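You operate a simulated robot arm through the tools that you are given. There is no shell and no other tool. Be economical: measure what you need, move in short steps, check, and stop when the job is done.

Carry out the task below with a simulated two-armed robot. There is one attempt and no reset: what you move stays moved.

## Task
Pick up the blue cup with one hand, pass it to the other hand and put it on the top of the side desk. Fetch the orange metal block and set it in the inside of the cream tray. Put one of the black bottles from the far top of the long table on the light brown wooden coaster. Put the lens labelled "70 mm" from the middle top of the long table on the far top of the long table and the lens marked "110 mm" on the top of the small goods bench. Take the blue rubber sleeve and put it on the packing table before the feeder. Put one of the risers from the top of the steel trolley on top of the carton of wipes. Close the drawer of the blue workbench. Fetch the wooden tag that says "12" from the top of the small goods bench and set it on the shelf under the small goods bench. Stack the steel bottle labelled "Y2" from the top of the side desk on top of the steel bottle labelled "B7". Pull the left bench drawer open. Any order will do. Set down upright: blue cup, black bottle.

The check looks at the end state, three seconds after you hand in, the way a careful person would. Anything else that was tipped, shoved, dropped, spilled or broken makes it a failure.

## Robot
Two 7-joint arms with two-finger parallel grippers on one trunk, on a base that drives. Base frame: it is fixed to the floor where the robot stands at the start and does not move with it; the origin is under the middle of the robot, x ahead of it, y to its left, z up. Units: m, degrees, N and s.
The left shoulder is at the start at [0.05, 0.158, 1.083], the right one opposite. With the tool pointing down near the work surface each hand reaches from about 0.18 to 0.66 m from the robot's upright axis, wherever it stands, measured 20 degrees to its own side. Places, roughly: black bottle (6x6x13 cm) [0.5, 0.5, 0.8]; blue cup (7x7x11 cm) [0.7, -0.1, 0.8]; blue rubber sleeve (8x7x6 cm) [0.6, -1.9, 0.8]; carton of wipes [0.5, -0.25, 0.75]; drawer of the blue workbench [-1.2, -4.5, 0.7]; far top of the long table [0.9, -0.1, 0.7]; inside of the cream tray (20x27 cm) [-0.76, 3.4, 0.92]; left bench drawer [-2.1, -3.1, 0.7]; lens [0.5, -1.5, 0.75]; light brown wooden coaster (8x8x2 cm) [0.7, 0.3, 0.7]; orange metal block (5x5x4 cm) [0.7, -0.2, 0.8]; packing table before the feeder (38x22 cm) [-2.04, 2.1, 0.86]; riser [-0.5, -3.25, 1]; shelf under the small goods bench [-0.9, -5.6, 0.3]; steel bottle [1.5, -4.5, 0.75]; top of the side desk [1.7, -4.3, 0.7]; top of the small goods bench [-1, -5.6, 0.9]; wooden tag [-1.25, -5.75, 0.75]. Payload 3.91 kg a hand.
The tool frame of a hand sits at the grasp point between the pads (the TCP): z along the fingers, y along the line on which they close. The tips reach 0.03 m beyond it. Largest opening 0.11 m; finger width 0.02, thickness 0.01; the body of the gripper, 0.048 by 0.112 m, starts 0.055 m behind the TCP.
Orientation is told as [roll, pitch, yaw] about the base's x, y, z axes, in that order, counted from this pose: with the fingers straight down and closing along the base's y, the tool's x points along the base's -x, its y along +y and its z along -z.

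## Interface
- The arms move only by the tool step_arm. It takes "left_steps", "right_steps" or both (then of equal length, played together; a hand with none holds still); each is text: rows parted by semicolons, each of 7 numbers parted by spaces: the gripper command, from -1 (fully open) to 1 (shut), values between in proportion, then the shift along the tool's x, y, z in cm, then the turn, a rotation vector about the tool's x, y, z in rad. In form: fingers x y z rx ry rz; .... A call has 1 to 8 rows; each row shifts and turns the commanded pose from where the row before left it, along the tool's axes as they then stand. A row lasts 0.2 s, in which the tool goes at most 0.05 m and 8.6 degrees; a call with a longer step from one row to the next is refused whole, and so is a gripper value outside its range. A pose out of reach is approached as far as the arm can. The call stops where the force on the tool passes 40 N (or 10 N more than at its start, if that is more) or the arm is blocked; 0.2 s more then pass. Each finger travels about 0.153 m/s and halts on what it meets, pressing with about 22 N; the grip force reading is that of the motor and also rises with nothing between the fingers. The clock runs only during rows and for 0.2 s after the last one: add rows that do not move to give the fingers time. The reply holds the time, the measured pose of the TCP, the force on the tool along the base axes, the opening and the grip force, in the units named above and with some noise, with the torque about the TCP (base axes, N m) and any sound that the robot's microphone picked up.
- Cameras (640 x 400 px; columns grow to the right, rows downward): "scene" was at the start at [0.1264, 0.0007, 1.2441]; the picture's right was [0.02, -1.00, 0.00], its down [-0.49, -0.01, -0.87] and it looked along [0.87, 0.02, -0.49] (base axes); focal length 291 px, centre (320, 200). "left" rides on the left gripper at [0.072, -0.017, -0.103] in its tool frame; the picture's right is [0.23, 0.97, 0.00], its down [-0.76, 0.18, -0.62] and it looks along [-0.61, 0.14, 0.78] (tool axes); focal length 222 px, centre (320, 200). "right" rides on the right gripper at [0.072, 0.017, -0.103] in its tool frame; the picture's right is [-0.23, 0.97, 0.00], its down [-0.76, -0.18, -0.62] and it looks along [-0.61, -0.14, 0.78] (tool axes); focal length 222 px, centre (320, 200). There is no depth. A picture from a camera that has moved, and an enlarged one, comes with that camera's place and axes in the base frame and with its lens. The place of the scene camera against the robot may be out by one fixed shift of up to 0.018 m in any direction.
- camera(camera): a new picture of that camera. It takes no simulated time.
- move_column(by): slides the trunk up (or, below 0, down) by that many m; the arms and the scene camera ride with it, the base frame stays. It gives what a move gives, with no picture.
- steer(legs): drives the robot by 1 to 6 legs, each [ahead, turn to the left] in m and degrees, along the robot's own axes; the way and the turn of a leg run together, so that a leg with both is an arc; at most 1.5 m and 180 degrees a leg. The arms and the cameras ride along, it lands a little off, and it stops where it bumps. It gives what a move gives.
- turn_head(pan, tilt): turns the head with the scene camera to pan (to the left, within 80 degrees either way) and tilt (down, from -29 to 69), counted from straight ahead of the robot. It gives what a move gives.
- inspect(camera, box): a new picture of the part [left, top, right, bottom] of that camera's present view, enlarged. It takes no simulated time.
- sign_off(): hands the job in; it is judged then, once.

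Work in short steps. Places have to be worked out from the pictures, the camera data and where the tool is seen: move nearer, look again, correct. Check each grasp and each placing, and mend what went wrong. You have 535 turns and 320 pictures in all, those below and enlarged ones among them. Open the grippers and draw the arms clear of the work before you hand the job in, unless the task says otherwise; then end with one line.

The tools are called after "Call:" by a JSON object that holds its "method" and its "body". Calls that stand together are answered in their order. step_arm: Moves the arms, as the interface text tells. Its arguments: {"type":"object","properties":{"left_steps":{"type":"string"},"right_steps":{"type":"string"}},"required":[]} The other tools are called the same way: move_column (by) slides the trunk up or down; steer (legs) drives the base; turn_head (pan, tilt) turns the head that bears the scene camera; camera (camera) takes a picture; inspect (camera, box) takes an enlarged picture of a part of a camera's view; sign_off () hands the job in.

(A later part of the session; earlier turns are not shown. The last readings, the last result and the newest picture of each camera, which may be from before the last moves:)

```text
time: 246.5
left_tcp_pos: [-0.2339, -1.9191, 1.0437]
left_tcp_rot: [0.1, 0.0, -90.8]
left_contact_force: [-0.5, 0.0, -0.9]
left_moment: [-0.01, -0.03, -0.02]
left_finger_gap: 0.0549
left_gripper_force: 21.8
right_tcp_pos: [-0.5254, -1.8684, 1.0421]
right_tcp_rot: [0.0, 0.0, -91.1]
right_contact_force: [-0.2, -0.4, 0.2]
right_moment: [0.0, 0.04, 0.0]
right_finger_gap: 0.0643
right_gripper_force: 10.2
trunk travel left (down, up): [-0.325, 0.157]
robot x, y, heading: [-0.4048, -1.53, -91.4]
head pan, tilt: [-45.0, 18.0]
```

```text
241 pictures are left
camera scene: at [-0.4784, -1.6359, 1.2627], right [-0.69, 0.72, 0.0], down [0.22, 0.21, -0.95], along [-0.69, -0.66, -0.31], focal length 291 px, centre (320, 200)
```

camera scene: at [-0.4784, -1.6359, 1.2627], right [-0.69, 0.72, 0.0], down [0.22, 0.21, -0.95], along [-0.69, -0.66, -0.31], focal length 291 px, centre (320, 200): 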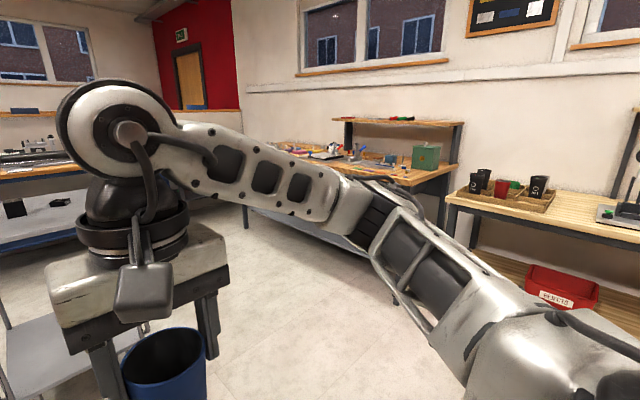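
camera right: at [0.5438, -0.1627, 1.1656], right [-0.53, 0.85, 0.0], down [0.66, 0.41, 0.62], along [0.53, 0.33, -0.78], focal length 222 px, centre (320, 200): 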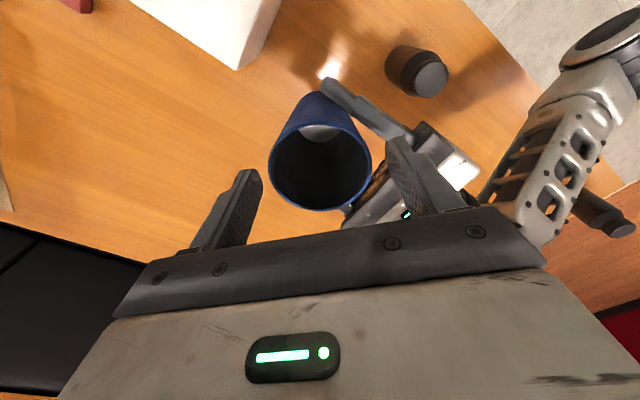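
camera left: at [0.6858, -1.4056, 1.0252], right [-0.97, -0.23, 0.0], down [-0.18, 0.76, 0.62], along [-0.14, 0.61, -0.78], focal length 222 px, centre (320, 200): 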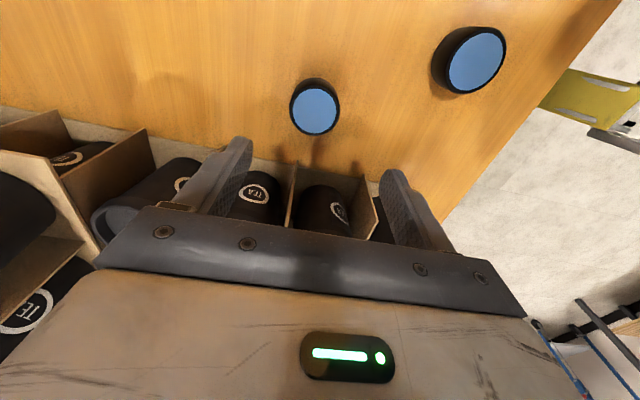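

I drive to a point between the long table's end and the trolley, then look at the side desk.

Call:
{"method": "steer", "body": {"legs": [[0, 19.5], [1.3, 0], [0, 25]]}}

Call:
{"method": "turn_head", "body": {"pan": 0, "tilt": 20}}

Call:
{"method": "camera", "body": {"camera": "scene"}}

```text
time: 252.2
left_tcp_pos: [0.1824, -2.7514, 1.0473]
left_tcp_rot: [-0.3, -0.5, -71.8]
left_contact_force: [-0.5, -0.3, -1.7]
left_moment: [0.02, 0.02, -0.01]
left_finger_gap: 0.0546
left_gripper_force: 21.9
right_tcp_pos: [-0.1142, -2.7998, 1.0379]
right_tcp_rot: [-0.5, 0.7, -72.8]
right_contact_force: [0.2, 0.6, 0.0]
right_moment: [0.0, -0.02, 0.01]
right_finger_gap: 0.0644
right_gripper_force: 10.1
trunk travel left (down, up): [-0.325, 0.157]
robot x, y, heading: [-0.1066, -2.4451, -72.9]
head pan, tilt: [-45.0, 18.0]
stopped in leg 2: the robot was blocked; the commanded pose is now the measured one
```

```text
time: 253.3
left_tcp_pos: [0.1825, -2.7501, 1.0479]
left_tcp_rot: [-0.3, -0.7, -71.7]
left_contact_force: [0.8, -0.4, -1.7]
left_moment: [-0.03, 0.0, -0.01]
left_finger_gap: 0.055
left_gripper_force: 21.9
right_tcp_pos: [-0.114, -2.7987, 1.0379]
right_tcp_rot: [-0.6, 0.7, -72.8]
right_contact_force: [-1.4, 0.0, -0.5]
right_moment: [0.01, 0.0, 0.0]
right_finger_gap: 0.0641
right_gripper_force: 9.8
trunk travel left (down, up): [-0.325, 0.157]
robot x, y, heading: [-0.109, -2.4454, -72.6]
head pan, tilt: [0.0, 20.0]
```

```text
240 pictures are left
camera scene: at [-0.0711, -2.5632, 1.2613], right [-0.96, -0.29, 0.01], down [-0.1, 0.31, -0.94], along [0.28, -0.9, -0.33], focal length 291 px, centre (320, 200)
```

scene: 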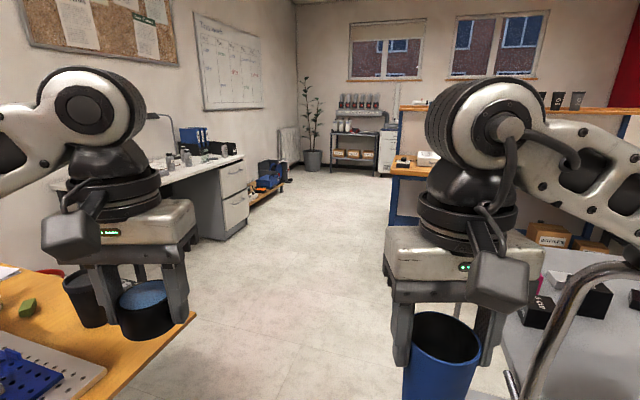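

The base was blocked near the trolley. I look at what touches: right side and downwards.

Call:
{"method": "turn_head", "body": {"pan": -35, "tilt": 55}}

Call:
{"method": "camera", "body": {"camera": "scene"}}

Call:
{"method": "turn_head", "body": {"pan": 50, "tilt": 55}}

Call:
{"method": "camera", "body": {"camera": "scene"}}

```text
time: 254.3
left_tcp_pos: [0.1821, -2.7508, 1.0477]
left_tcp_rot: [-0.3, -0.7, -71.8]
left_contact_force: [-0.9, 1.1, -1.6]
left_moment: [-0.03, 0.02, 0.0]
left_finger_gap: 0.0548
left_gripper_force: 21.8
right_tcp_pos: [-0.1135, -2.7989, 1.0383]
right_tcp_rot: [-0.5, 0.7, -72.8]
right_contact_force: [0.0, 0.4, 0.3]
right_moment: [-0.01, 0.01, 0.02]
right_finger_gap: 0.0645
right_gripper_force: 10.3
trunk travel left (down, up): [-0.325, 0.157]
robot x, y, heading: [-0.1053, -2.4469, -72.7]
head pan, tilt: [-35.0, 55.0]
```

```text
239 pictures are left
camera scene: at [-0.1209, -2.5438, 1.209], right [-0.95, 0.3, 0.0], down [0.25, 0.77, -0.59], along [-0.18, -0.56, -0.81], focal length 291 px, centre (320, 200)
```

scene: 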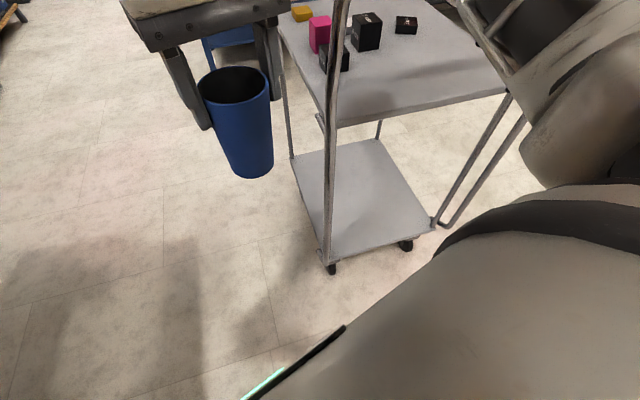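

```text
time: 255.9
left_tcp_pos: [0.181, -2.7504, 1.0474]
left_tcp_rot: [-0.4, -0.8, -71.8]
left_contact_force: [0.7, -0.3, -2.0]
left_moment: [0.0, 0.01, -0.01]
left_finger_gap: 0.0547
left_gripper_force: 21.6
right_tcp_pos: [-0.1146, -2.7982, 1.0393]
right_tcp_rot: [-0.5, 0.7, -72.8]
right_contact_force: [0.3, -0.2, -0.4]
right_moment: [0.01, -0.01, 0.03]
right_finger_gap: 0.064
right_gripper_force: 9.5
trunk travel left (down, up): [-0.325, 0.157]
robot x, y, heading: [-0.1094, -2.447, -72.8]
head pan, tilt: [50.0, 55.0]
```

```text
238 pictures are left
camera scene: at [-0.0325, -2.5031, 1.2082], right [-0.39, -0.92, 0.01], down [-0.76, 0.31, -0.58], along [0.53, -0.24, -0.82], focal length 291 px, centre (320, 200)
```

scene: 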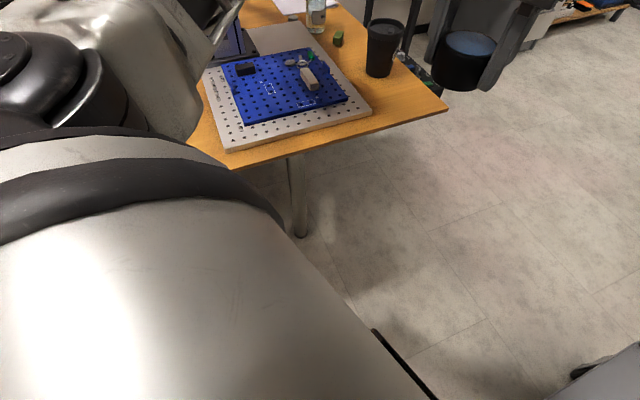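

I back off 0.35 m the way I came and check the readings and the trolley.

Call:
{"method": "steer", "body": {"legs": [[-0.35, 0]]}}

Call:
{"method": "turn_head", "body": {"pan": -10, "tilt": 40}}

Call:
{"method": "camera", "body": {"camera": "scene"}}

```text
time: 258.1
left_tcp_pos: [0.0784, -2.4384, 1.0437]
left_tcp_rot: [0.0, 0.2, -72.1]
left_contact_force: [0.0, 0.0, -1.0]
left_moment: [0.02, 0.02, -0.02]
left_finger_gap: 0.0546
left_gripper_force: 22.0
right_tcp_pos: [-0.2167, -2.4847, 1.0334]
right_tcp_rot: [-0.2, 1.4, -73.0]
right_contact_force: [0.6, -0.3, -0.4]
right_moment: [0.01, 0.01, 0.01]
right_finger_gap: 0.0641
right_gripper_force: 10.2
trunk travel left (down, up): [-0.325, 0.157]
robot x, y, heading: [-0.2083, -2.1241, -73.2]
head pan, tilt: [50.0, 55.0]
```

```text
time: 259.4
left_tcp_pos: [0.0805, -2.4388, 1.043]
left_tcp_rot: [0.0, 0.1, -72.2]
left_contact_force: [0.1, -0.2, -2.0]
left_moment: [0.01, 0.0, 0.01]
left_finger_gap: 0.055
left_gripper_force: 22.4
right_tcp_pos: [-0.2166, -2.4843, 1.0336]
right_tcp_rot: [-0.2, 1.6, -73.0]
right_contact_force: [-0.2, 0.2, 0.0]
right_moment: [0.0, 0.02, 0.0]
right_finger_gap: 0.0641
right_gripper_force: 9.9
trunk travel left (down, up): [-0.325, 0.157]
robot x, y, heading: [-0.206, -2.1255, -73.2]
head pan, tilt: [-10.0, 40.0]
```

```text
237 pictures are left
camera scene: at [-0.1893, -2.2481, 1.2281], right [-0.99, -0.12, 0.0], down [-0.08, 0.64, -0.77], along [0.09, -0.76, -0.64], focal length 291 px, centre (320, 200)
```

scene: 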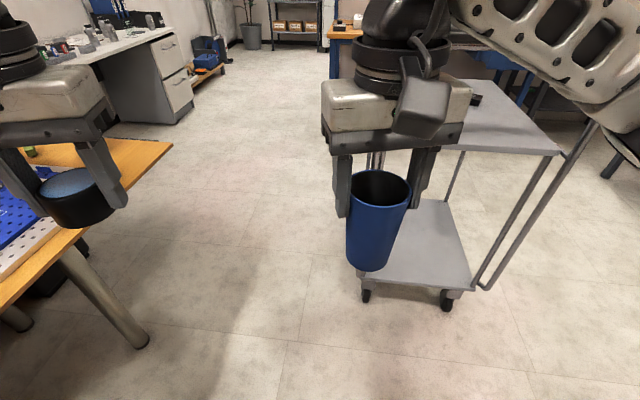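

The trolley hasn't moved (wheel positions match earlier ones). The gap between trolley handle and table end is about 0.7 m, so I check how far my right elbow sticks out.

Call:
{"method": "turn_head", "body": {"pan": -80, "tilt": 35}}

Call:
{"method": "camera", "body": {"camera": "scene"}}

```text
time: 260.9
left_tcp_pos: [0.0786, -2.4385, 1.0442]
left_tcp_rot: [-0.1, 0.2, -72.1]
left_contact_force: [0.2, -0.3, -2.7]
left_moment: [-0.04, 0.02, -0.01]
left_finger_gap: 0.0545
left_gripper_force: 22.4
right_tcp_pos: [-0.2171, -2.4846, 1.0323]
right_tcp_rot: [-0.3, 1.5, -73.0]
right_contact_force: [0.7, -0.3, -0.2]
right_moment: [0.01, 0.03, 0.01]
right_finger_gap: 0.064
right_gripper_force: 10.3
trunk travel left (down, up): [-0.325, 0.157]
robot x, y, heading: [-0.2048, -2.1209, -73.0]
head pan, tilt: [-80.0, 35.0]
```

```text
236 pictures are left
camera scene: at [-0.2781, -2.2036, 1.2356], right [-0.45, 0.89, 0.0], down [0.51, 0.26, -0.82], along [-0.73, -0.37, -0.57], focal length 291 px, centre (320, 200)
```

scene: 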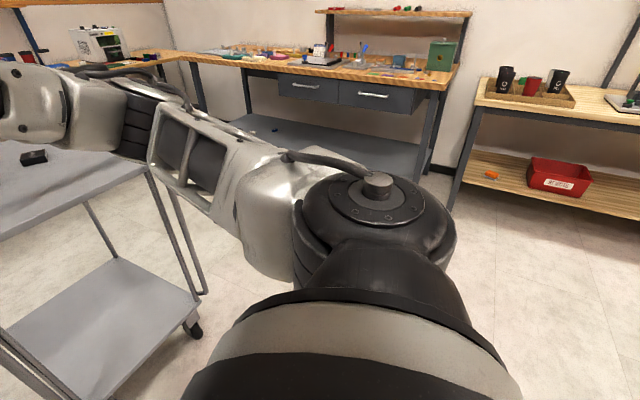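

The shoulder reaches ~0.37 m to the side and the elbow ~0.45. I raise the trunk and both hands so the elbows pass above the trolley handle (z ≈ 1.10).

Call:
{"method": "move_column", "body": {"by": 0.15}}

Call:
{"method": "step_arm", "body": {"left_steps": "1 0 0 -4 0 0 0; 1 0 0 -4 0 0 0; 1 0 0 -4 0 0 0; 1 0 0 -4 0 0 0; 1 0 0 -4 0 0 0", "right_steps": "1 0 0 -4 0 0 0; 1 0 0 -4 0 0 0; 1 0 0 -4 0 0 0; 1 0 0 -4 0 0 0; 1 0 0 -4 0 0 0"}}

Call:
{"method": "camera", "body": {"camera": "scene"}}

```text
time: 262.6
left_tcp_pos: [0.0795, -2.4387, 1.193]
left_tcp_rot: [0.0, 0.1, -72.0]
left_contact_force: [0.2, 0.2, -1.6]
left_moment: [0.0, -0.01, 0.0]
left_finger_gap: 0.0548
left_gripper_force: 22.1
right_tcp_pos: [-0.2164, -2.485, 1.1835]
right_tcp_rot: [-0.2, 1.4, -73.1]
right_contact_force: [0.3, -0.1, -1.5]
right_moment: [0.0, 0.0, 0.0]
right_finger_gap: 0.0641
right_gripper_force: 10.0
trunk travel left (down, up): [-0.475, 0.007]
robot x, y, heading: [-0.2081, -2.1228, -73.0]
head pan, tilt: [-80.0, 35.0]
```

```text
time: 263.8
left_tcp_pos: [0.0824, -2.4365, 1.3949]
left_tcp_rot: [0.1, 0.0, -72.1]
left_contact_force: [-1.0, 0.5, -1.7]
left_moment: [-0.03, -0.01, -0.01]
left_finger_gap: 0.0549
left_gripper_force: 21.9
right_tcp_pos: [-0.2122, -2.4868, 1.383]
right_tcp_rot: [-0.2, 1.4, -73.0]
right_contact_force: [-0.4, 0.7, -0.9]
right_moment: [-0.04, -0.01, 0.01]
right_finger_gap: 0.0642
right_gripper_force: 9.7
trunk travel left (down, up): [-0.475, 0.007]
robot x, y, heading: [-0.2035, -2.1242, -73.0]
head pan, tilt: [-80.0, 35.0]
```

```text
235 pictures are left
camera scene: at [-0.2789, -2.2015, 1.3856], right [-0.45, 0.89, 0.0], down [0.51, 0.26, -0.82], along [-0.73, -0.37, -0.57], focal length 291 px, centre (320, 200)
```

scene: 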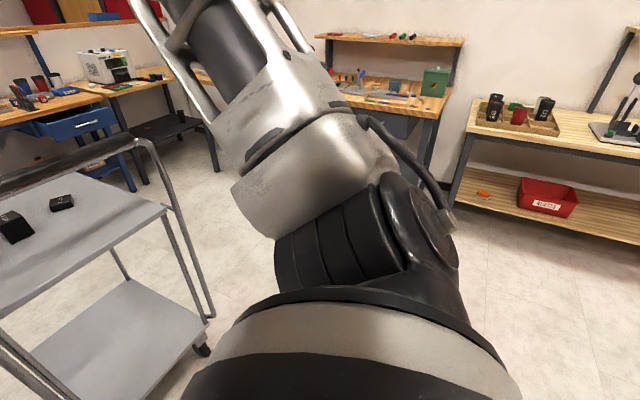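

The arms are now high and narrow. I drive to (0.1, -2.5), turn exactly to -y, and pass through slowly.

Call:
{"method": "steer", "body": {"legs": [[0, 18], [0.5, 0], [0, -35]]}}

Call:
{"method": "turn_head", "body": {"pan": 0, "tilt": 45}}

Call:
{"method": "camera", "body": {"camera": "scene"}}

```text
time: 269.4
left_tcp_pos: [0.2599, -2.9207, 1.394]
left_tcp_rot: [0.0, 0.1, -89.2]
left_contact_force: [0.5, 0.1, -1.2]
left_moment: [-0.02, -0.01, 0.01]
left_finger_gap: 0.0549
left_gripper_force: 21.8
right_tcp_pos: [-0.0376, -2.8805, 1.3813]
right_tcp_rot: [-0.2, 1.6, -90.2]
right_contact_force: [0.9, 0.5, -0.9]
right_moment: [-0.03, -0.01, -0.02]
right_finger_gap: 0.0644
right_gripper_force: 10.4
trunk travel left (down, up): [-0.475, 0.007]
robot x, y, heading: [0.0785, -2.5322, -89.9]
head pan, tilt: [-80.0, 35.0]
```

```text
time: 270.9
left_tcp_pos: [0.2601, -2.9187, 1.3938]
left_tcp_rot: [0.0, 0.1, -89.2]
left_contact_force: [-0.8, 0.6, -1.2]
left_moment: [-0.04, 0.03, 0.0]
left_finger_gap: 0.0548
left_gripper_force: 22.0
right_tcp_pos: [-0.0363, -2.882, 1.3813]
right_tcp_rot: [-0.1, 1.5, -90.2]
right_contact_force: [0.1, -0.5, -2.0]
right_moment: [0.05, -0.01, -0.01]
right_finger_gap: 0.064
right_gripper_force: 10.1
trunk travel left (down, up): [-0.475, 0.007]
robot x, y, heading: [0.073, -2.5345, -90.4]
head pan, tilt: [0.0, 45.0]
```

```text
234 pictures are left
camera scene: at [0.0702, -2.657, 1.3708], right [-1.0, 0.0, 0.0], down [0.0, 0.71, -0.71], along [0.0, -0.71, -0.71], focal length 291 px, centre (320, 200)
```

scene: 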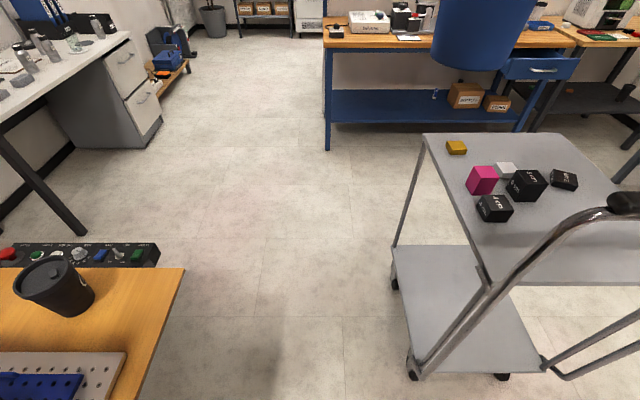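

The lane runs from x ≈ -0.275 (trolley) to 0.41 (table), and I am centred at 0.073. I go straight ahead.

Call:
{"method": "steer", "body": {"legs": [[0.4, 0.4], [0.45, 0], [0.45, 0]]}}

Call:
{"method": "turn_head", "body": {"pan": 45, "tilt": 30}}

Call:
{"method": "camera", "body": {"camera": "scene"}}

```text
time: 278.1
left_tcp_pos: [0.2296, -4.2354, 1.3947]
left_tcp_rot: [0.0, 0.1, -90.6]
left_contact_force: [-0.1, -0.3, -0.5]
left_moment: [0.02, -0.02, -0.02]
left_finger_gap: 0.055
left_gripper_force: 21.5
right_tcp_pos: [-0.0664, -4.1898, 1.3821]
right_tcp_rot: [-0.3, 1.6, -91.6]
right_contact_force: [-0.6, -0.2, -2.2]
right_moment: [-0.02, -0.01, 0.01]
right_finger_gap: 0.0638
right_gripper_force: 9.7
trunk travel left (down, up): [-0.475, 0.007]
robot x, y, heading: [0.0563, -3.8464, -91.6]
head pan, tilt: [0.0, 45.0]
```

```text
time: 279.2
left_tcp_pos: [0.23, -4.2355, 1.3929]
left_tcp_rot: [0.0, 0.0, -90.7]
left_contact_force: [0.6, 0.0, -2.3]
left_moment: [-0.03, 0.01, 0.0]
left_finger_gap: 0.055
left_gripper_force: 22.3
right_tcp_pos: [-0.0657, -4.189, 1.3813]
right_tcp_rot: [-0.1, 1.5, -91.6]
right_contact_force: [-0.4, -0.1, -0.7]
right_moment: [0.0, -0.03, 0.02]
right_finger_gap: 0.064
right_gripper_force: 10.3
trunk travel left (down, up): [-0.475, 0.007]
robot x, y, heading: [0.0535, -3.8429, -91.5]
head pan, tilt: [45.0, 30.0]
```

```text
233 pictures are left
camera scene: at [0.1117, -3.9527, 1.3934], right [-0.73, -0.69, 0.0], down [-0.34, 0.36, -0.87], along [0.59, -0.63, -0.5], focal length 291 px, centre (320, 200)
```

scene: 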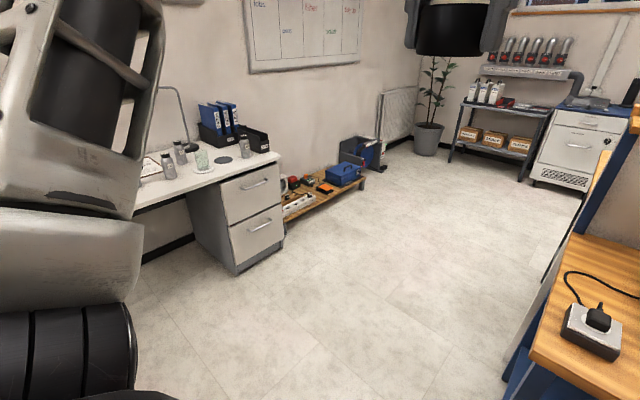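

Passed. The white side desk runs along the wall to my left. I drive in front of it and face it.

Call:
{"method": "steer", "body": {"legs": [[0, 58], [0.8, 0], [0, 33.5]]}}

Call:
{"method": "turn_head", "body": {"pan": 0, "tilt": 38}}

Call:
{"method": "camera", "body": {"camera": "scene"}}

```text
time: 287.7
left_tcp_pos: [1.0994, -4.0748, 1.3941]
left_tcp_rot: [0.1, 0.1, 2.6]
left_contact_force: [0.2, 0.2, -0.9]
left_moment: [0.01, 0.01, 0.02]
left_finger_gap: 0.0549
left_gripper_force: 21.8
right_tcp_pos: [1.0702, -4.3715, 1.3824]
right_tcp_rot: [-0.2, 1.6, 1.6]
right_contact_force: [-0.3, 0.3, -2.2]
right_moment: [-0.03, -0.03, 0.03]
right_finger_gap: 0.0637
right_gripper_force: 9.9
trunk travel left (down, up): [-0.475, 0.007]
robot x, y, heading: [0.7203, -4.2688, 1.6]
head pan, tilt: [45.0, 30.0]
```

```text
time: 288.8
left_tcp_pos: [1.099, -4.0754, 1.3939]
left_tcp_rot: [-0.1, 0.2, 2.5]
left_contact_force: [0.8, 0.0, -1.6]
left_moment: [0.0, 0.0, 0.0]
left_finger_gap: 0.0548
left_gripper_force: 22.3
right_tcp_pos: [1.0699, -4.3729, 1.3809]
right_tcp_rot: [-0.2, 1.4, 1.6]
right_contact_force: [-0.5, 0.1, -1.5]
right_moment: [0.02, 0.01, 0.02]
right_finger_gap: 0.0638
right_gripper_force: 9.6
trunk travel left (down, up): [-0.475, 0.007]
robot x, y, heading: [0.717, -4.2691, 1.9]
head pan, tilt: [0.0, 38.0]
```

```text
232 pictures are left
camera scene: at [0.8421, -4.2695, 1.3811], right [0.03, -1.0, 0.0], down [-0.62, -0.02, -0.79], along [0.79, 0.02, -0.62], focal length 291 px, centre (320, 200)
```

scene: 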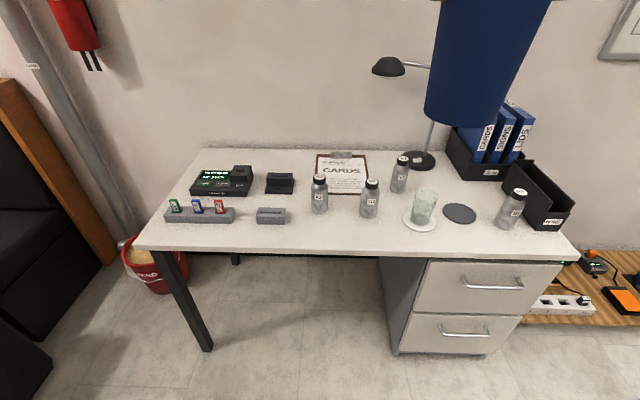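

The desk carries several steel bottles. I zoom in to read their labels.

Call:
{"method": "inspect", "body": {"camera": "scene", "box": [290, 150, 430, 240]}}

Call:
{"method": "inspect", "body": {"camera": "scene", "box": [420, 150, 580, 260]}}

```text
4.44 times, centred on (360, 195) of scene
camera zoom: at [0.8421, -4.2695, 1.3811], right [0.03, -1.0, 0.0], down [-0.62, -0.02, -0.79], along [0.79, 0.02, -0.62], focal length 1292 px, centre (142, 222)
```

zoom: 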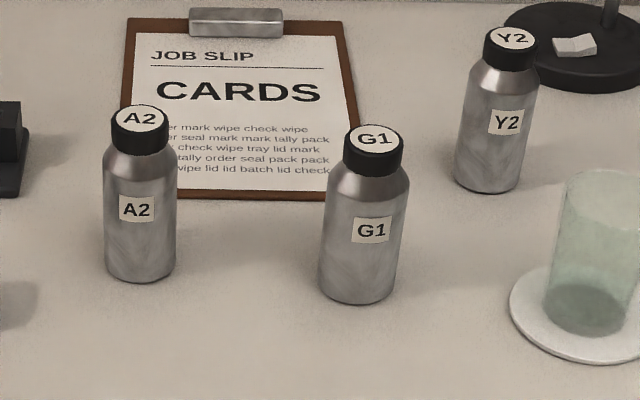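

```text
3.64 times, centred on (500, 205) of scene
camera zoom: at [0.8421, -4.2695, 1.3811], right [0.03, -1.0, 0.0], down [-0.62, -0.02, -0.79], along [0.79, 0.02, -0.62], focal length 1057 px, centre (-334, 182)
```

zoom: 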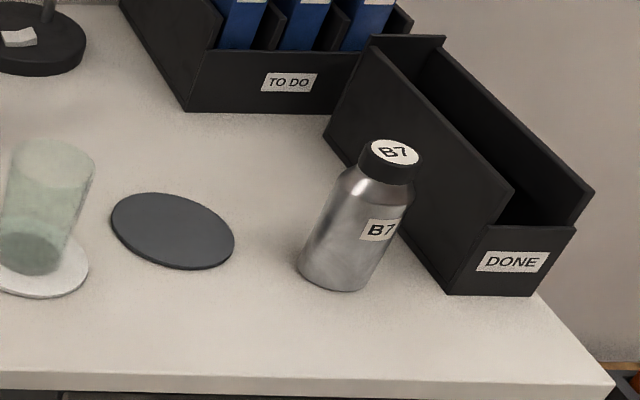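

Y2 ≈ (1.73, -4.54), B7 ≈ (1.54, -4.84). A free spot for the cup is the front strip near (1.50, -4.18). I drive up to the desk and lower the trunk again.

Call:
{"method": "steer", "body": {"legs": [[0.38, -1.9]]}}

Call:
{"method": "move_column", "body": {"by": -0.15}}

Call:
{"method": "camera", "body": {"camera": "scene"}}

Call:
{"method": "camera", "body": {"camera": "right"}}

```text
time: 291.2
left_tcp_pos: [1.4895, -4.083, 1.3937]
left_tcp_rot: [0.0, 0.1, 0.5]
left_contact_force: [-0.5, 0.2, -1.8]
left_moment: [0.01, 0.02, -0.03]
left_finger_gap: 0.0548
left_gripper_force: 21.9
right_tcp_pos: [1.4502, -4.3809, 1.3828]
right_tcp_rot: [-0.3, 1.5, -0.5]
right_contact_force: [-0.1, 0.4, -1.9]
right_moment: [-0.01, 0.04, -0.02]
right_finger_gap: 0.0635
right_gripper_force: 9.9
trunk travel left (down, up): [-0.475, 0.007]
robot x, y, heading: [1.1037, -4.2671, -0.3]
head pan, tilt: [0.0, 38.0]
```

```text
time: 292.9
left_tcp_pos: [1.4897, -4.085, 1.2438]
left_tcp_rot: [0.0, 0.1, 0.5]
left_contact_force: [-0.2, 0.2, -1.1]
left_moment: [0.03, 0.01, 0.0]
left_finger_gap: 0.0545
left_gripper_force: 21.8
right_tcp_pos: [1.4505, -4.3801, 1.232]
right_tcp_rot: [-0.2, 1.6, -0.4]
right_contact_force: [-0.3, 1.2, -1.7]
right_moment: [0.01, -0.02, 0.0]
right_finger_gap: 0.0634
right_gripper_force: 10.3
trunk travel left (down, up): [-0.325, 0.157]
robot x, y, heading: [1.103, -4.266, -0.6]
head pan, tilt: [0.0, 38.0]
```

```text
229 pictures are left
camera scene: at [1.2257, -4.2702, 1.2311], right [-0.01, -1.0, 0.0], down [-0.62, 0.0, -0.79], along [0.79, -0.01, -0.62], focal length 291 px, centre (320, 200)
```

scene: 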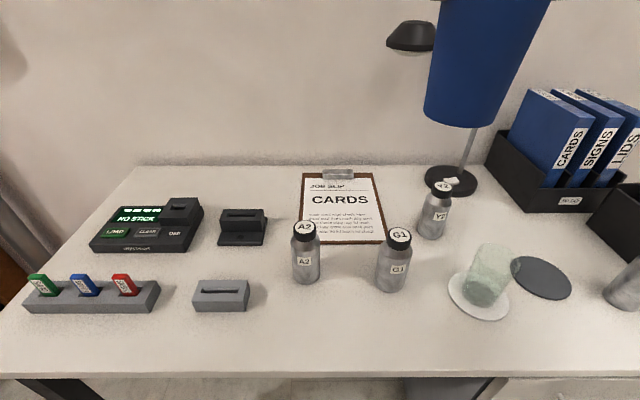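

```text
228 pictures are left
camera right: at [1.3797, -4.3638, 1.337], right [0.23, 0.97, -0.01], down [0.78, -0.18, 0.6], along [0.59, -0.15, -0.8], focal length 222 px, centre (320, 200)
```

right: 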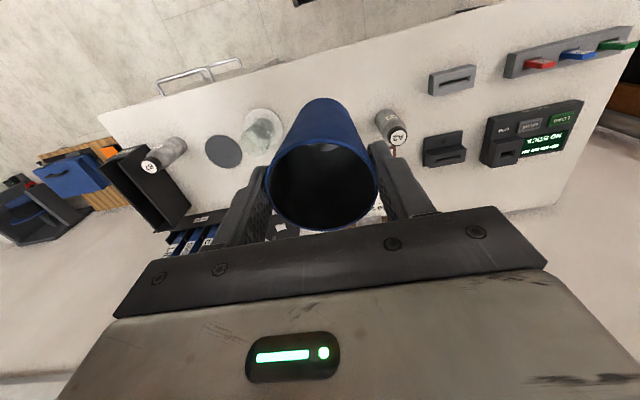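

I move the left hand aside, level the right hand, and bring the cup over (1.495, -4.19).

Call:
{"method": "step_arm", "body": {"left_steps": "1 2 4 0 0 0 0; 1 2 4 0 0 0 0; 1 2 4 0 0 0 0; 1 2 0 0 0 0 0; 1 0 0 0 0 0 0; 1 0 0 0 0 0 0; 1 0 0 0 0 0 0; 1 0 0 0 0 0 0", "right_steps": "1 -0.75 3.15 1 0 -0.013 0; 1 -0.75 3.15 1 0 -0.013 0; 1 -0.75 3.15 1 0 0 0; 1 -0.75 3.15 2 0 0 0; 1 -0.75 3.15 3 0 0 0; 1 -0.75 3.2 3 0 0 0; 1 0 0 4.5 0 0 0; 1 0 0 4.5 0 0 0"}}

Call:
{"method": "camera", "body": {"camera": "scene"}}

Call:
{"method": "camera", "body": {"camera": "right"}}

```text
time: 294.8
left_tcp_pos: [1.4234, -3.9718, 1.2345]
left_tcp_rot: [0.0, 0.0, 0.6]
left_contact_force: [0.9, -0.4, -1.3]
left_moment: [-0.02, 0.06, -0.05]
left_finger_gap: 0.0548
left_gripper_force: 22.0
left hand out of reach, approached as far as the arm can: row 3, 4
right_tcp_pos: [1.4962, -4.1938, 1.0343]
right_tcp_rot: [-0.1, 0.0, -0.5]
right_contact_force: [0.5, 0.6, -1.8]
right_moment: [-0.01, 0.01, -0.04]
right_finger_gap: 0.0634
right_gripper_force: 10.5
trunk travel left (down, up): [-0.325, 0.157]
robot x, y, heading: [1.1059, -4.2656, -0.3]
head pan, tilt: [0.0, 38.0]
```

```text
227 pictures are left
camera scene: at [1.226, -4.2701, 1.2311], right [-0.01, -1.0, 0.0], down [-0.62, 0.0, -0.79], along [0.79, -0.01, -0.62], focal length 291 px, centre (320, 200)
```

scene: 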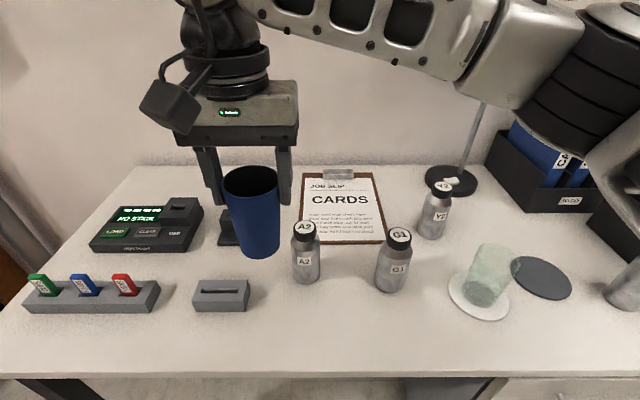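

```text
226 pictures are left
camera right: at [1.4238, -4.1767, 1.1364], right [0.23, 0.97, 0.0], down [0.76, -0.18, 0.62], along [0.61, -0.15, -0.78], focal length 222 px, centre (320, 200)
```

right: 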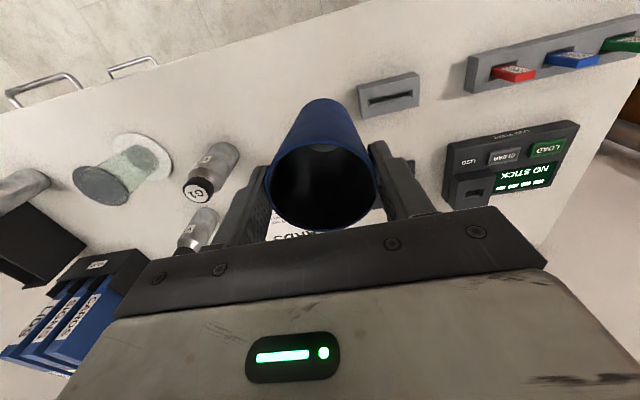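

Aligned over the free spot. I lower to just above the desk, then in small steps.

Call:
{"method": "step_arm", "body": {"right_steps": "1 0 0 4.5 0 0 0; 1 0 0 4.5 0 0 0; 1 0 0 4.5 0 0 0; 1 0 0 2.5 0 0 0; 1 0 0 0.5 0 0 0; 1 0 0 0.4 0 0 0; 1 0 0 0.4 0 0 0; 1 0 0 0 0 0 0"}}

Call:
{"method": "camera", "body": {"camera": "scene"}}

```text
time: 296.6
left_tcp_pos: [1.4232, -3.9722, 1.2339]
left_tcp_rot: [0.0, -0.1, 0.5]
left_contact_force: [0.2, 0.1, -2.0]
left_moment: [0.0, 0.01, -0.02]
left_finger_gap: 0.0548
left_gripper_force: 22.1
right_tcp_pos: [1.4947, -4.191, 0.8568]
right_tcp_rot: [-0.2, 0.0, -0.5]
right_contact_force: [-0.2, -0.4, -2.0]
right_moment: [0.02, 0.01, -0.02]
right_finger_gap: 0.0639
right_gripper_force: 10.2
trunk travel left (down, up): [-0.325, 0.157]
robot x, y, heading: [1.105, -4.2672, -0.4]
head pan, tilt: [0.0, 38.0]
```

```text
225 pictures are left
camera scene: at [1.2258, -4.2701, 1.2311], right [-0.01, -1.0, 0.0], down [-0.62, 0.0, -0.79], along [0.79, -0.01, -0.62], focal length 291 px, centre (320, 200)
```

scene: 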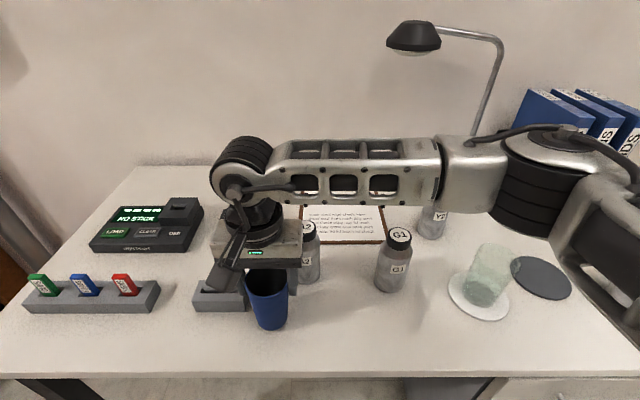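

Nearly down; I continue with 2–3 mm steps to feel contact.

Call:
{"method": "step_arm", "body": {"right_steps": "1 0 0 0.3 0 0 0; 1 0 0 0.3 0 0 0; 1 0 0 0.3 0 0 0; 1 0 0 0.2 0 0 0; 1 0 0 0.2 0 0 0; 1 0 0 0.2 0 0 0; 1 0 0 0 0 0 0"}}

```text
time: 298.1
left_tcp_pos: [1.4215, -3.9724, 1.2344]
left_tcp_rot: [0.0, 0.0, 0.5]
left_contact_force: [0.4, 0.9, -1.2]
left_moment: [0.0, 0.01, -0.03]
left_finger_gap: 0.0546
left_gripper_force: 22.1
right_tcp_pos: [1.4952, -4.1941, 0.8445]
right_tcp_rot: [-0.3, 0.0, -0.3]
right_contact_force: [0.5, 0.8, 8.8]
right_moment: [-0.05, -0.05, 0.01]
right_finger_gap: 0.0635
right_gripper_force: 11.1
trunk travel left (down, up): [-0.325, 0.157]
robot x, y, heading: [1.1028, -4.2691, -0.4]
head pan, tilt: [0.0, 38.0]
```

Contact at 0.8445. I open gently and rise straight up.

Call:
{"method": "step_arm", "body": {"right_steps": "0.4 0 0 0 0 0 0; 0 0 0 0 0 0 0; -0.4 0 0 0 0 0 0; -0.6 0 0 0 0 0 0; -0.6 0 0 -2 0 0 0; -0.6 0 0 -4.5 0 0 0; -0.6 0 0 -4.5 0 0 0; -0.6 0 0 -4.5 0 0 0"}}

Call:
{"method": "step_arm", "body": {"right_steps": "-0.6 0 0 -4.5 0 0 0; -0.6 2 -4 0 0 0 0; -0.6 2 -4 0 0 0 0; -0.6 2 -4 0 0 0 0; -0.6 2 -4 0 0 0 0"}}

Call:
{"method": "camera", "body": {"camera": "scene"}}

```text
time: 299.9
left_tcp_pos: [1.422, -3.9724, 1.2344]
left_tcp_rot: [0.0, 0.0, 0.5]
left_contact_force: [0.0, -0.6, -1.8]
left_moment: [-0.01, 0.01, -0.05]
left_finger_gap: 0.0546
left_gripper_force: 22.0
right_tcp_pos: [1.4936, -4.192, 0.9991]
right_tcp_rot: [-0.2, 0.1, -0.4]
right_contact_force: [-0.4, 0.1, 0.3]
right_moment: [0.0, 0.0, 0.05]
right_finger_gap: 0.0881
right_gripper_force: 0.1
trunk travel left (down, up): [-0.325, 0.157]
robot x, y, heading: [1.1026, -4.2684, -0.2]
head pan, tilt: [0.0, 38.0]
```

```text
time: 301.1
left_tcp_pos: [1.422, -3.9725, 1.2334]
left_tcp_rot: [-0.1, 0.0, 0.4]
left_contact_force: [0.2, 0.4, -1.4]
left_moment: [0.0, 0.0, -0.03]
left_finger_gap: 0.0546
left_gripper_force: 21.8
right_tcp_pos: [1.4145, -4.3512, 1.0453]
right_tcp_rot: [-0.2, 0.1, -0.3]
right_contact_force: [-0.4, -0.7, -0.3]
right_moment: [-0.03, 0.01, 0.01]
right_finger_gap: 0.088
right_gripper_force: 0.0
trunk travel left (down, up): [-0.325, 0.157]
robot x, y, heading: [1.1034, -4.2686, -0.3]
head pan, tilt: [0.0, 38.0]
```

```text
224 pictures are left
camera scene: at [1.2256, -4.2706, 1.2311], right [-0.01, -1.0, 0.0], down [-0.62, 0.01, -0.79], along [0.79, -0.01, -0.62], focal length 291 px, centre (320, 200)
```

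scene: 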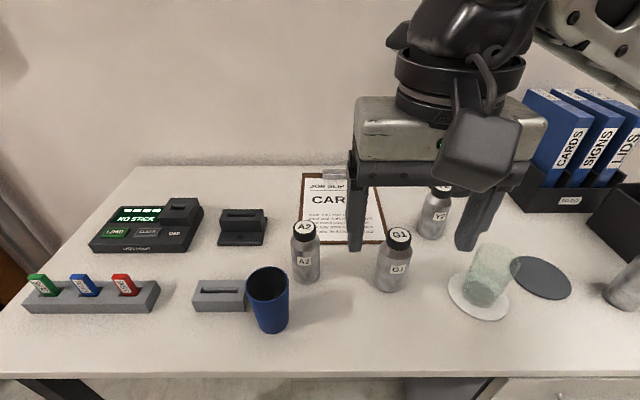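

The cup stands upright on the desk. I shift the base right by ~0.18 m to reach Y2 and B7.

Call:
{"method": "step_arm", "body": {"right_steps": "-0.6 1 0 -4 0 0 0; -0.6 1 0 -4 0 0 0"}}

Call:
{"method": "steer", "body": {"legs": [[-0.35, 0], [0, -90], [0.18, 0], [0, 90.4], [0.36, 0]]}}

Call:
{"method": "camera", "body": {"camera": "scene"}}

Call:
{"method": "camera", "body": {"camera": "right"}}

```text
time: 301.8
left_tcp_pos: [1.4223, -3.9724, 1.2337]
left_tcp_rot: [-0.1, 0.0, 0.4]
left_contact_force: [-0.8, 0.7, -1.3]
left_moment: [0.01, 0.03, -0.03]
left_finger_gap: 0.0547
left_gripper_force: 22.4
right_tcp_pos: [1.3946, -4.3524, 1.1258]
right_tcp_rot: [-0.3, 0.0, -0.3]
right_contact_force: [0.0, 0.3, -0.5]
right_moment: [0.0, -0.01, 0.0]
right_finger_gap: 0.0881
right_gripper_force: 0.1
trunk travel left (down, up): [-0.325, 0.157]
robot x, y, heading: [1.1024, -4.2669, -0.2]
head pan, tilt: [0.0, 38.0]
```

```text
time: 314.7
left_tcp_pos: [1.4175, -4.1015, 1.233]
left_tcp_rot: [0.0, 0.1, 4.9]
left_contact_force: [-0.3, -0.9, -1.8]
left_moment: [0.01, 0.02, -0.02]
left_finger_gap: 0.0544
left_gripper_force: 21.7
right_tcp_pos: [1.4186, -4.4802, 1.1262]
right_tcp_rot: [-0.1, 0.0, 4.0]
right_contact_force: [0.3, 0.5, 0.3]
right_moment: [-0.02, 0.03, -0.01]
right_finger_gap: 0.0879
right_gripper_force: 0.1
trunk travel left (down, up): [-0.325, 0.157]
robot x, y, heading: [1.1195, -4.4192, 3.8]
head pan, tilt: [0.0, 38.0]
```

```text
223 pictures are left
camera scene: at [1.2437, -4.412, 1.231], right [0.07, -1.0, 0.0], down [-0.61, -0.04, -0.79], along [0.79, 0.05, -0.62], focal length 291 px, centre (320, 200)
```

scene: 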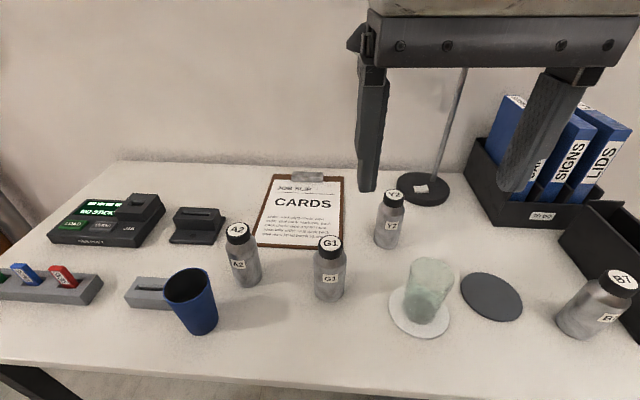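

```text
222 pictures are left
camera right: at [1.3455, -4.4691, 1.229], right [0.16, 0.99, 0.0], down [0.77, -0.12, 0.62], along [0.62, -0.1, -0.78], focal length 222 px, centre (320, 200)
```

right: 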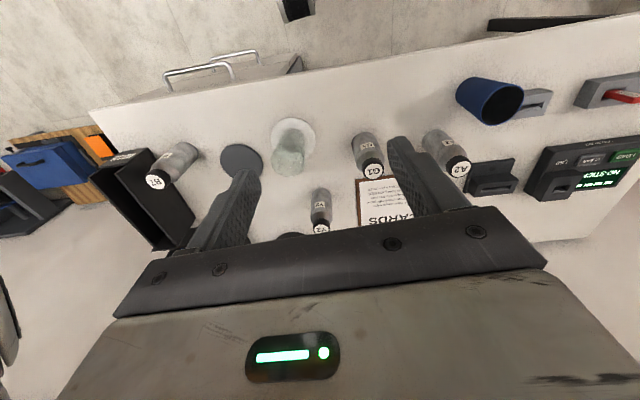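

Y2's cap is at about (1.725, -4.528, 0.855) and B7's at about (1.55, -4.85). I bring the right hand above Y2 and look again.

Call:
{"method": "step_arm", "body": {"right_steps": "-0.6 -4.2 -1 0 0 0 0; -0.6 -4.2 -1 0 0 0 0; -0.6 -4.2 -1 0 0 0 0; -0.6 -4.2 -1 0 0 0 0; -0.6 -4.2 -1 0 0 0 0; -0.6 -4.2 -1 1 0 0 0; -0.6 -4.2 -1 2 0 0 0; -0.6 0 0 4 0 0 0"}}

Call:
{"method": "camera", "body": {"camera": "right"}}

Call:
{"method": "camera", "body": {"camera": "scene"}}

```text
time: 316.5
left_tcp_pos: [1.4178, -4.1024, 1.2337]
left_tcp_rot: [0.0, 0.0, 4.9]
left_contact_force: [0.8, 0.5, -3.0]
left_moment: [-0.01, 0.04, 0.02]
left_finger_gap: 0.0546
left_gripper_force: 22.1
right_tcp_pos: [1.717, -4.5313, 1.0561]
right_tcp_rot: [-0.3, 0.1, 4.2]
right_contact_force: [-0.5, 0.6, 0.1]
right_moment: [0.0, 0.02, -0.01]
right_finger_gap: 0.0883
right_gripper_force: 0.0
trunk travel left (down, up): [-0.325, 0.157]
robot x, y, heading: [1.1233, -4.4189, 4.0]
head pan, tilt: [0.0, 38.0]
```

```text
221 pictures are left
camera right: at [1.6427, -4.5197, 1.1596], right [0.16, 0.99, 0.0], down [0.77, -0.12, 0.62], along [0.62, -0.1, -0.78], focal length 222 px, centre (320, 200)
```

right: 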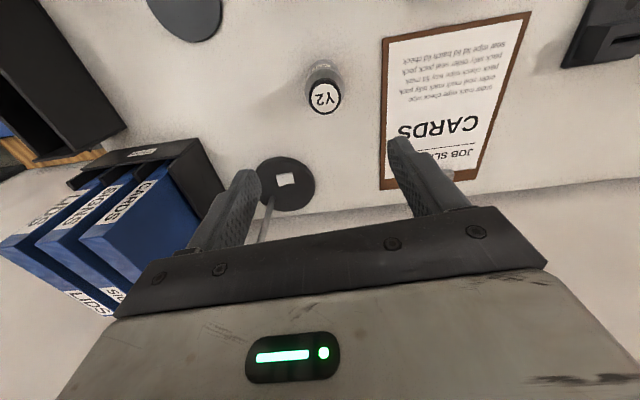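

```text
220 pictures are left
camera scene: at [1.2436, -4.4126, 1.2311], right [0.07, -1.0, 0.0], down [-0.61, -0.04, -0.79], along [0.79, 0.05, -0.62], focal length 291 px, centre (320, 200)
```

scene: 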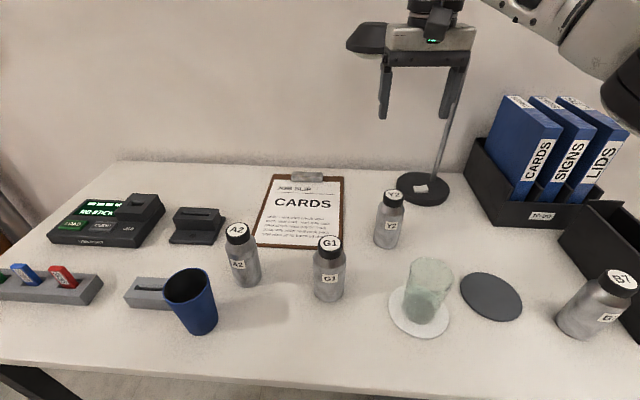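

Y2's cap triangulates to (1.716, -4.526, 0.864). I descend with a 5 mm sideways correction and grip.

Call:
{"method": "step_arm", "body": {"right_steps": "-0.6 0 0.5 4 0 0 0; -0.6 0 0 4.5 0 0 0; -0.6 0 0 4.5 0 0 0; -0.6 0 0 4.5 0 0 0; -0.6 0 0 4.5 0 0 0; -0.6 0 0 1.2 0 0 0; -0.6 0 0 0 0 0 0"}}

Call:
{"method": "camera", "body": {"camera": "right"}}

Call:
{"method": "camera", "body": {"camera": "scene"}}

```text
time: 318.1
left_tcp_pos: [1.4177, -4.101, 1.2339]
left_tcp_rot: [0.0, 0.0, 4.9]
left_contact_force: [0.7, -0.3, -1.3]
left_moment: [-0.02, -0.04, 0.02]
left_finger_gap: 0.0545
left_gripper_force: 22.0
right_tcp_pos: [1.7177, -4.5281, 0.8224]
right_tcp_rot: [-0.2, 0.0, 4.0]
right_contact_force: [0.7, 0.0, 0.5]
right_moment: [0.01, 0.01, 0.01]
right_finger_gap: 0.0881
right_gripper_force: 0.0
trunk travel left (down, up): [-0.325, 0.157]
robot x, y, heading: [1.1203, -4.4176, 4.0]
head pan, tilt: [0.0, 38.0]
```

```text
219 pictures are left
camera right: at [1.6433, -4.5162, 0.9254], right [0.16, 0.99, 0.0], down [0.77, -0.12, 0.62], along [0.62, -0.1, -0.78], focal length 222 px, centre (320, 200)
```

right: 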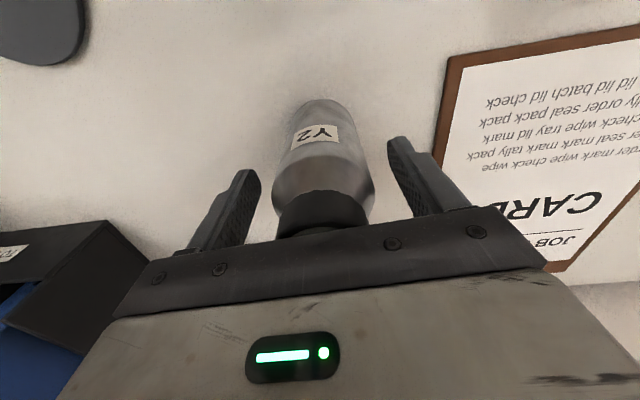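

```text
218 pictures are left
camera scene: at [1.2433, -4.412, 1.2311], right [0.07, -1.0, 0.0], down [-0.61, -0.04, -0.79], along [0.79, 0.05, -0.62], focal length 291 px, centre (320, 200)
```

scene: 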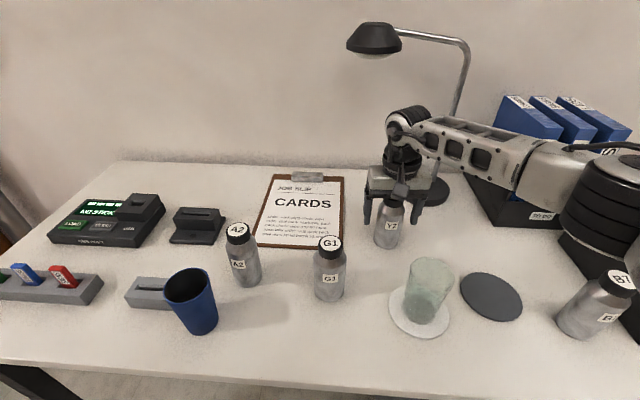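

Y2 sits between the fingers. I close and lift.

Call:
{"method": "step_arm", "body": {"right_steps": "-0.2 0 0.2 0 0 0 0; 0.2 0 0 0 0 0 0; 1 0 0 0 0 0 0; 1 0 0 0 0 0 0; 1 0 0 -3 0 0 0; 1 0 0 -4 0 0 0; 1 0 0 -4.5 0 0 0; 1 0 0 -4.5 0 0 0"}}

Call:
{"method": "camera", "body": {"camera": "right"}}

Call:
{"method": "camera", "body": {"camera": "scene"}}

```text
time: 319.9
left_tcp_pos: [1.4164, -4.1005, 1.2324]
left_tcp_rot: [0.0, 0.0, 4.9]
left_contact_force: [-0.2, 0.2, -1.8]
left_moment: [-0.01, -0.02, 0.02]
left_finger_gap: 0.0546
left_gripper_force: 22.2
right_tcp_pos: [1.7144, -4.5217, 0.988]
right_tcp_rot: [-0.4, 0.0, 4.1]
right_contact_force: [0.0, 0.1, -0.8]
right_moment: [-0.03, -0.01, -0.02]
right_finger_gap: 0.0536
right_gripper_force: 21.6
trunk travel left (down, up): [-0.325, 0.157]
robot x, y, heading: [1.1193, -4.4201, 3.9]
head pan, tilt: [0.0, 38.0]
```

```text
217 pictures are left
camera right: at [1.6417, -4.5105, 1.0912], right [0.16, 0.99, 0.0], down [0.77, -0.12, 0.62], along [0.62, -0.1, -0.78], focal length 222 px, centre (320, 200)
```

right: 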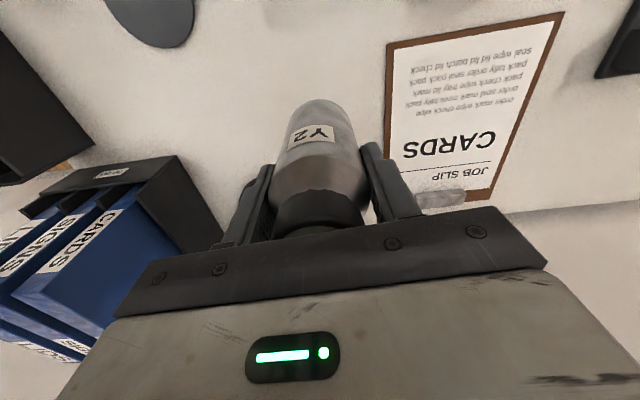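

```text
216 pictures are left
camera scene: at [1.2431, -4.4118, 1.2311], right [0.07, -1.0, 0.0], down [-0.61, -0.04, -0.79], along [0.79, 0.05, -0.62], focal length 291 px, centre (320, 200)
```

scene: 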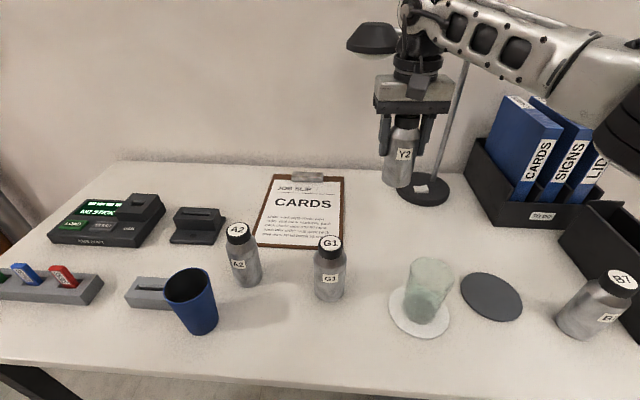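

Y2 is held. I raise it, move it back and toward B7, stopping short to see B7 clearly beside it.

Call:
{"method": "step_arm", "body": {"right_steps": "1 1 0 -4 0 0 0; 1 2 0 -4 0 0 0; 1 3 0 -3 0 0 0; 1 3.5 -3 0 0 0 0; 1 3.5 -3 0 0 0 0; 1 3.5 -3 0 0 0 0; 1 3.3 -3 0 0 0 0; 1 2.8 -4 0 0 0 0"}}

Call:
{"method": "camera", "body": {"camera": "right"}}

Call:
{"method": "camera", "body": {"camera": "scene"}}

```text
time: 321.7
left_tcp_pos: [1.4161, -4.1017, 1.2342]
left_tcp_rot: [0.0, 0.0, 4.8]
left_contact_force: [-0.3, -0.3, -1.0]
left_moment: [-0.04, 0.0, 0.02]
left_finger_gap: 0.0549
left_gripper_force: 22.2
right_tcp_pos: [1.5017, -4.6999, 1.0939]
right_tcp_rot: [-0.2, 0.0, 4.1]
right_contact_force: [0.1, -0.5, -1.4]
right_moment: [0.0, -0.04, 0.01]
right_finger_gap: 0.0537
right_gripper_force: 22.1
trunk travel left (down, up): [-0.325, 0.157]
robot x, y, heading: [1.1177, -4.4209, 4.1]
head pan, tilt: [0.0, 38.0]
```

```text
215 pictures are left
camera right: at [1.4272, -4.6882, 1.1973], right [0.16, 0.99, 0.0], down [0.77, -0.12, 0.62], along [0.62, -0.1, -0.78], focal length 222 px, centre (320, 200)
```

right: 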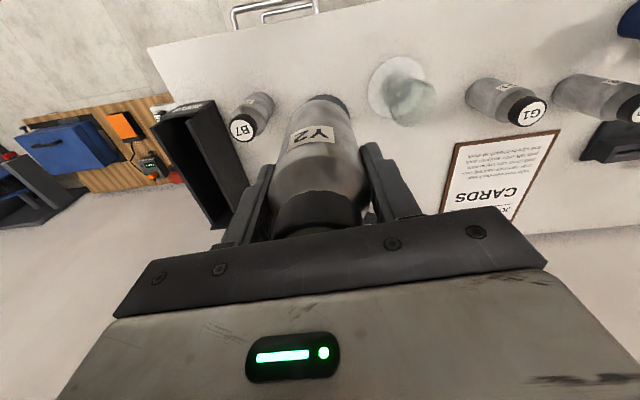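

```text
214 pictures are left
camera scene: at [1.2429, -4.4126, 1.2312], right [0.07, -1.0, 0.0], down [-0.61, -0.04, -0.79], along [0.79, 0.05, -0.62], focal length 291 px, centre (320, 200)
```

scene: 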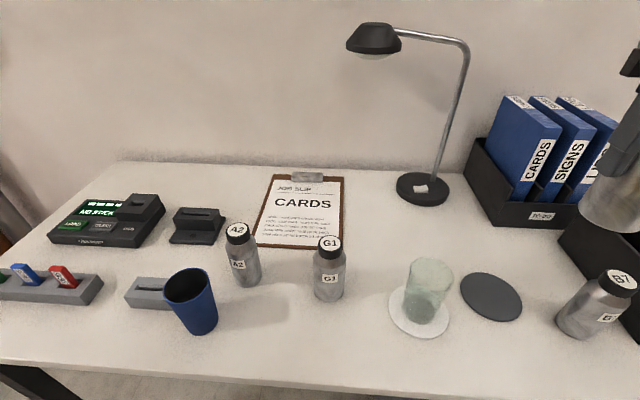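

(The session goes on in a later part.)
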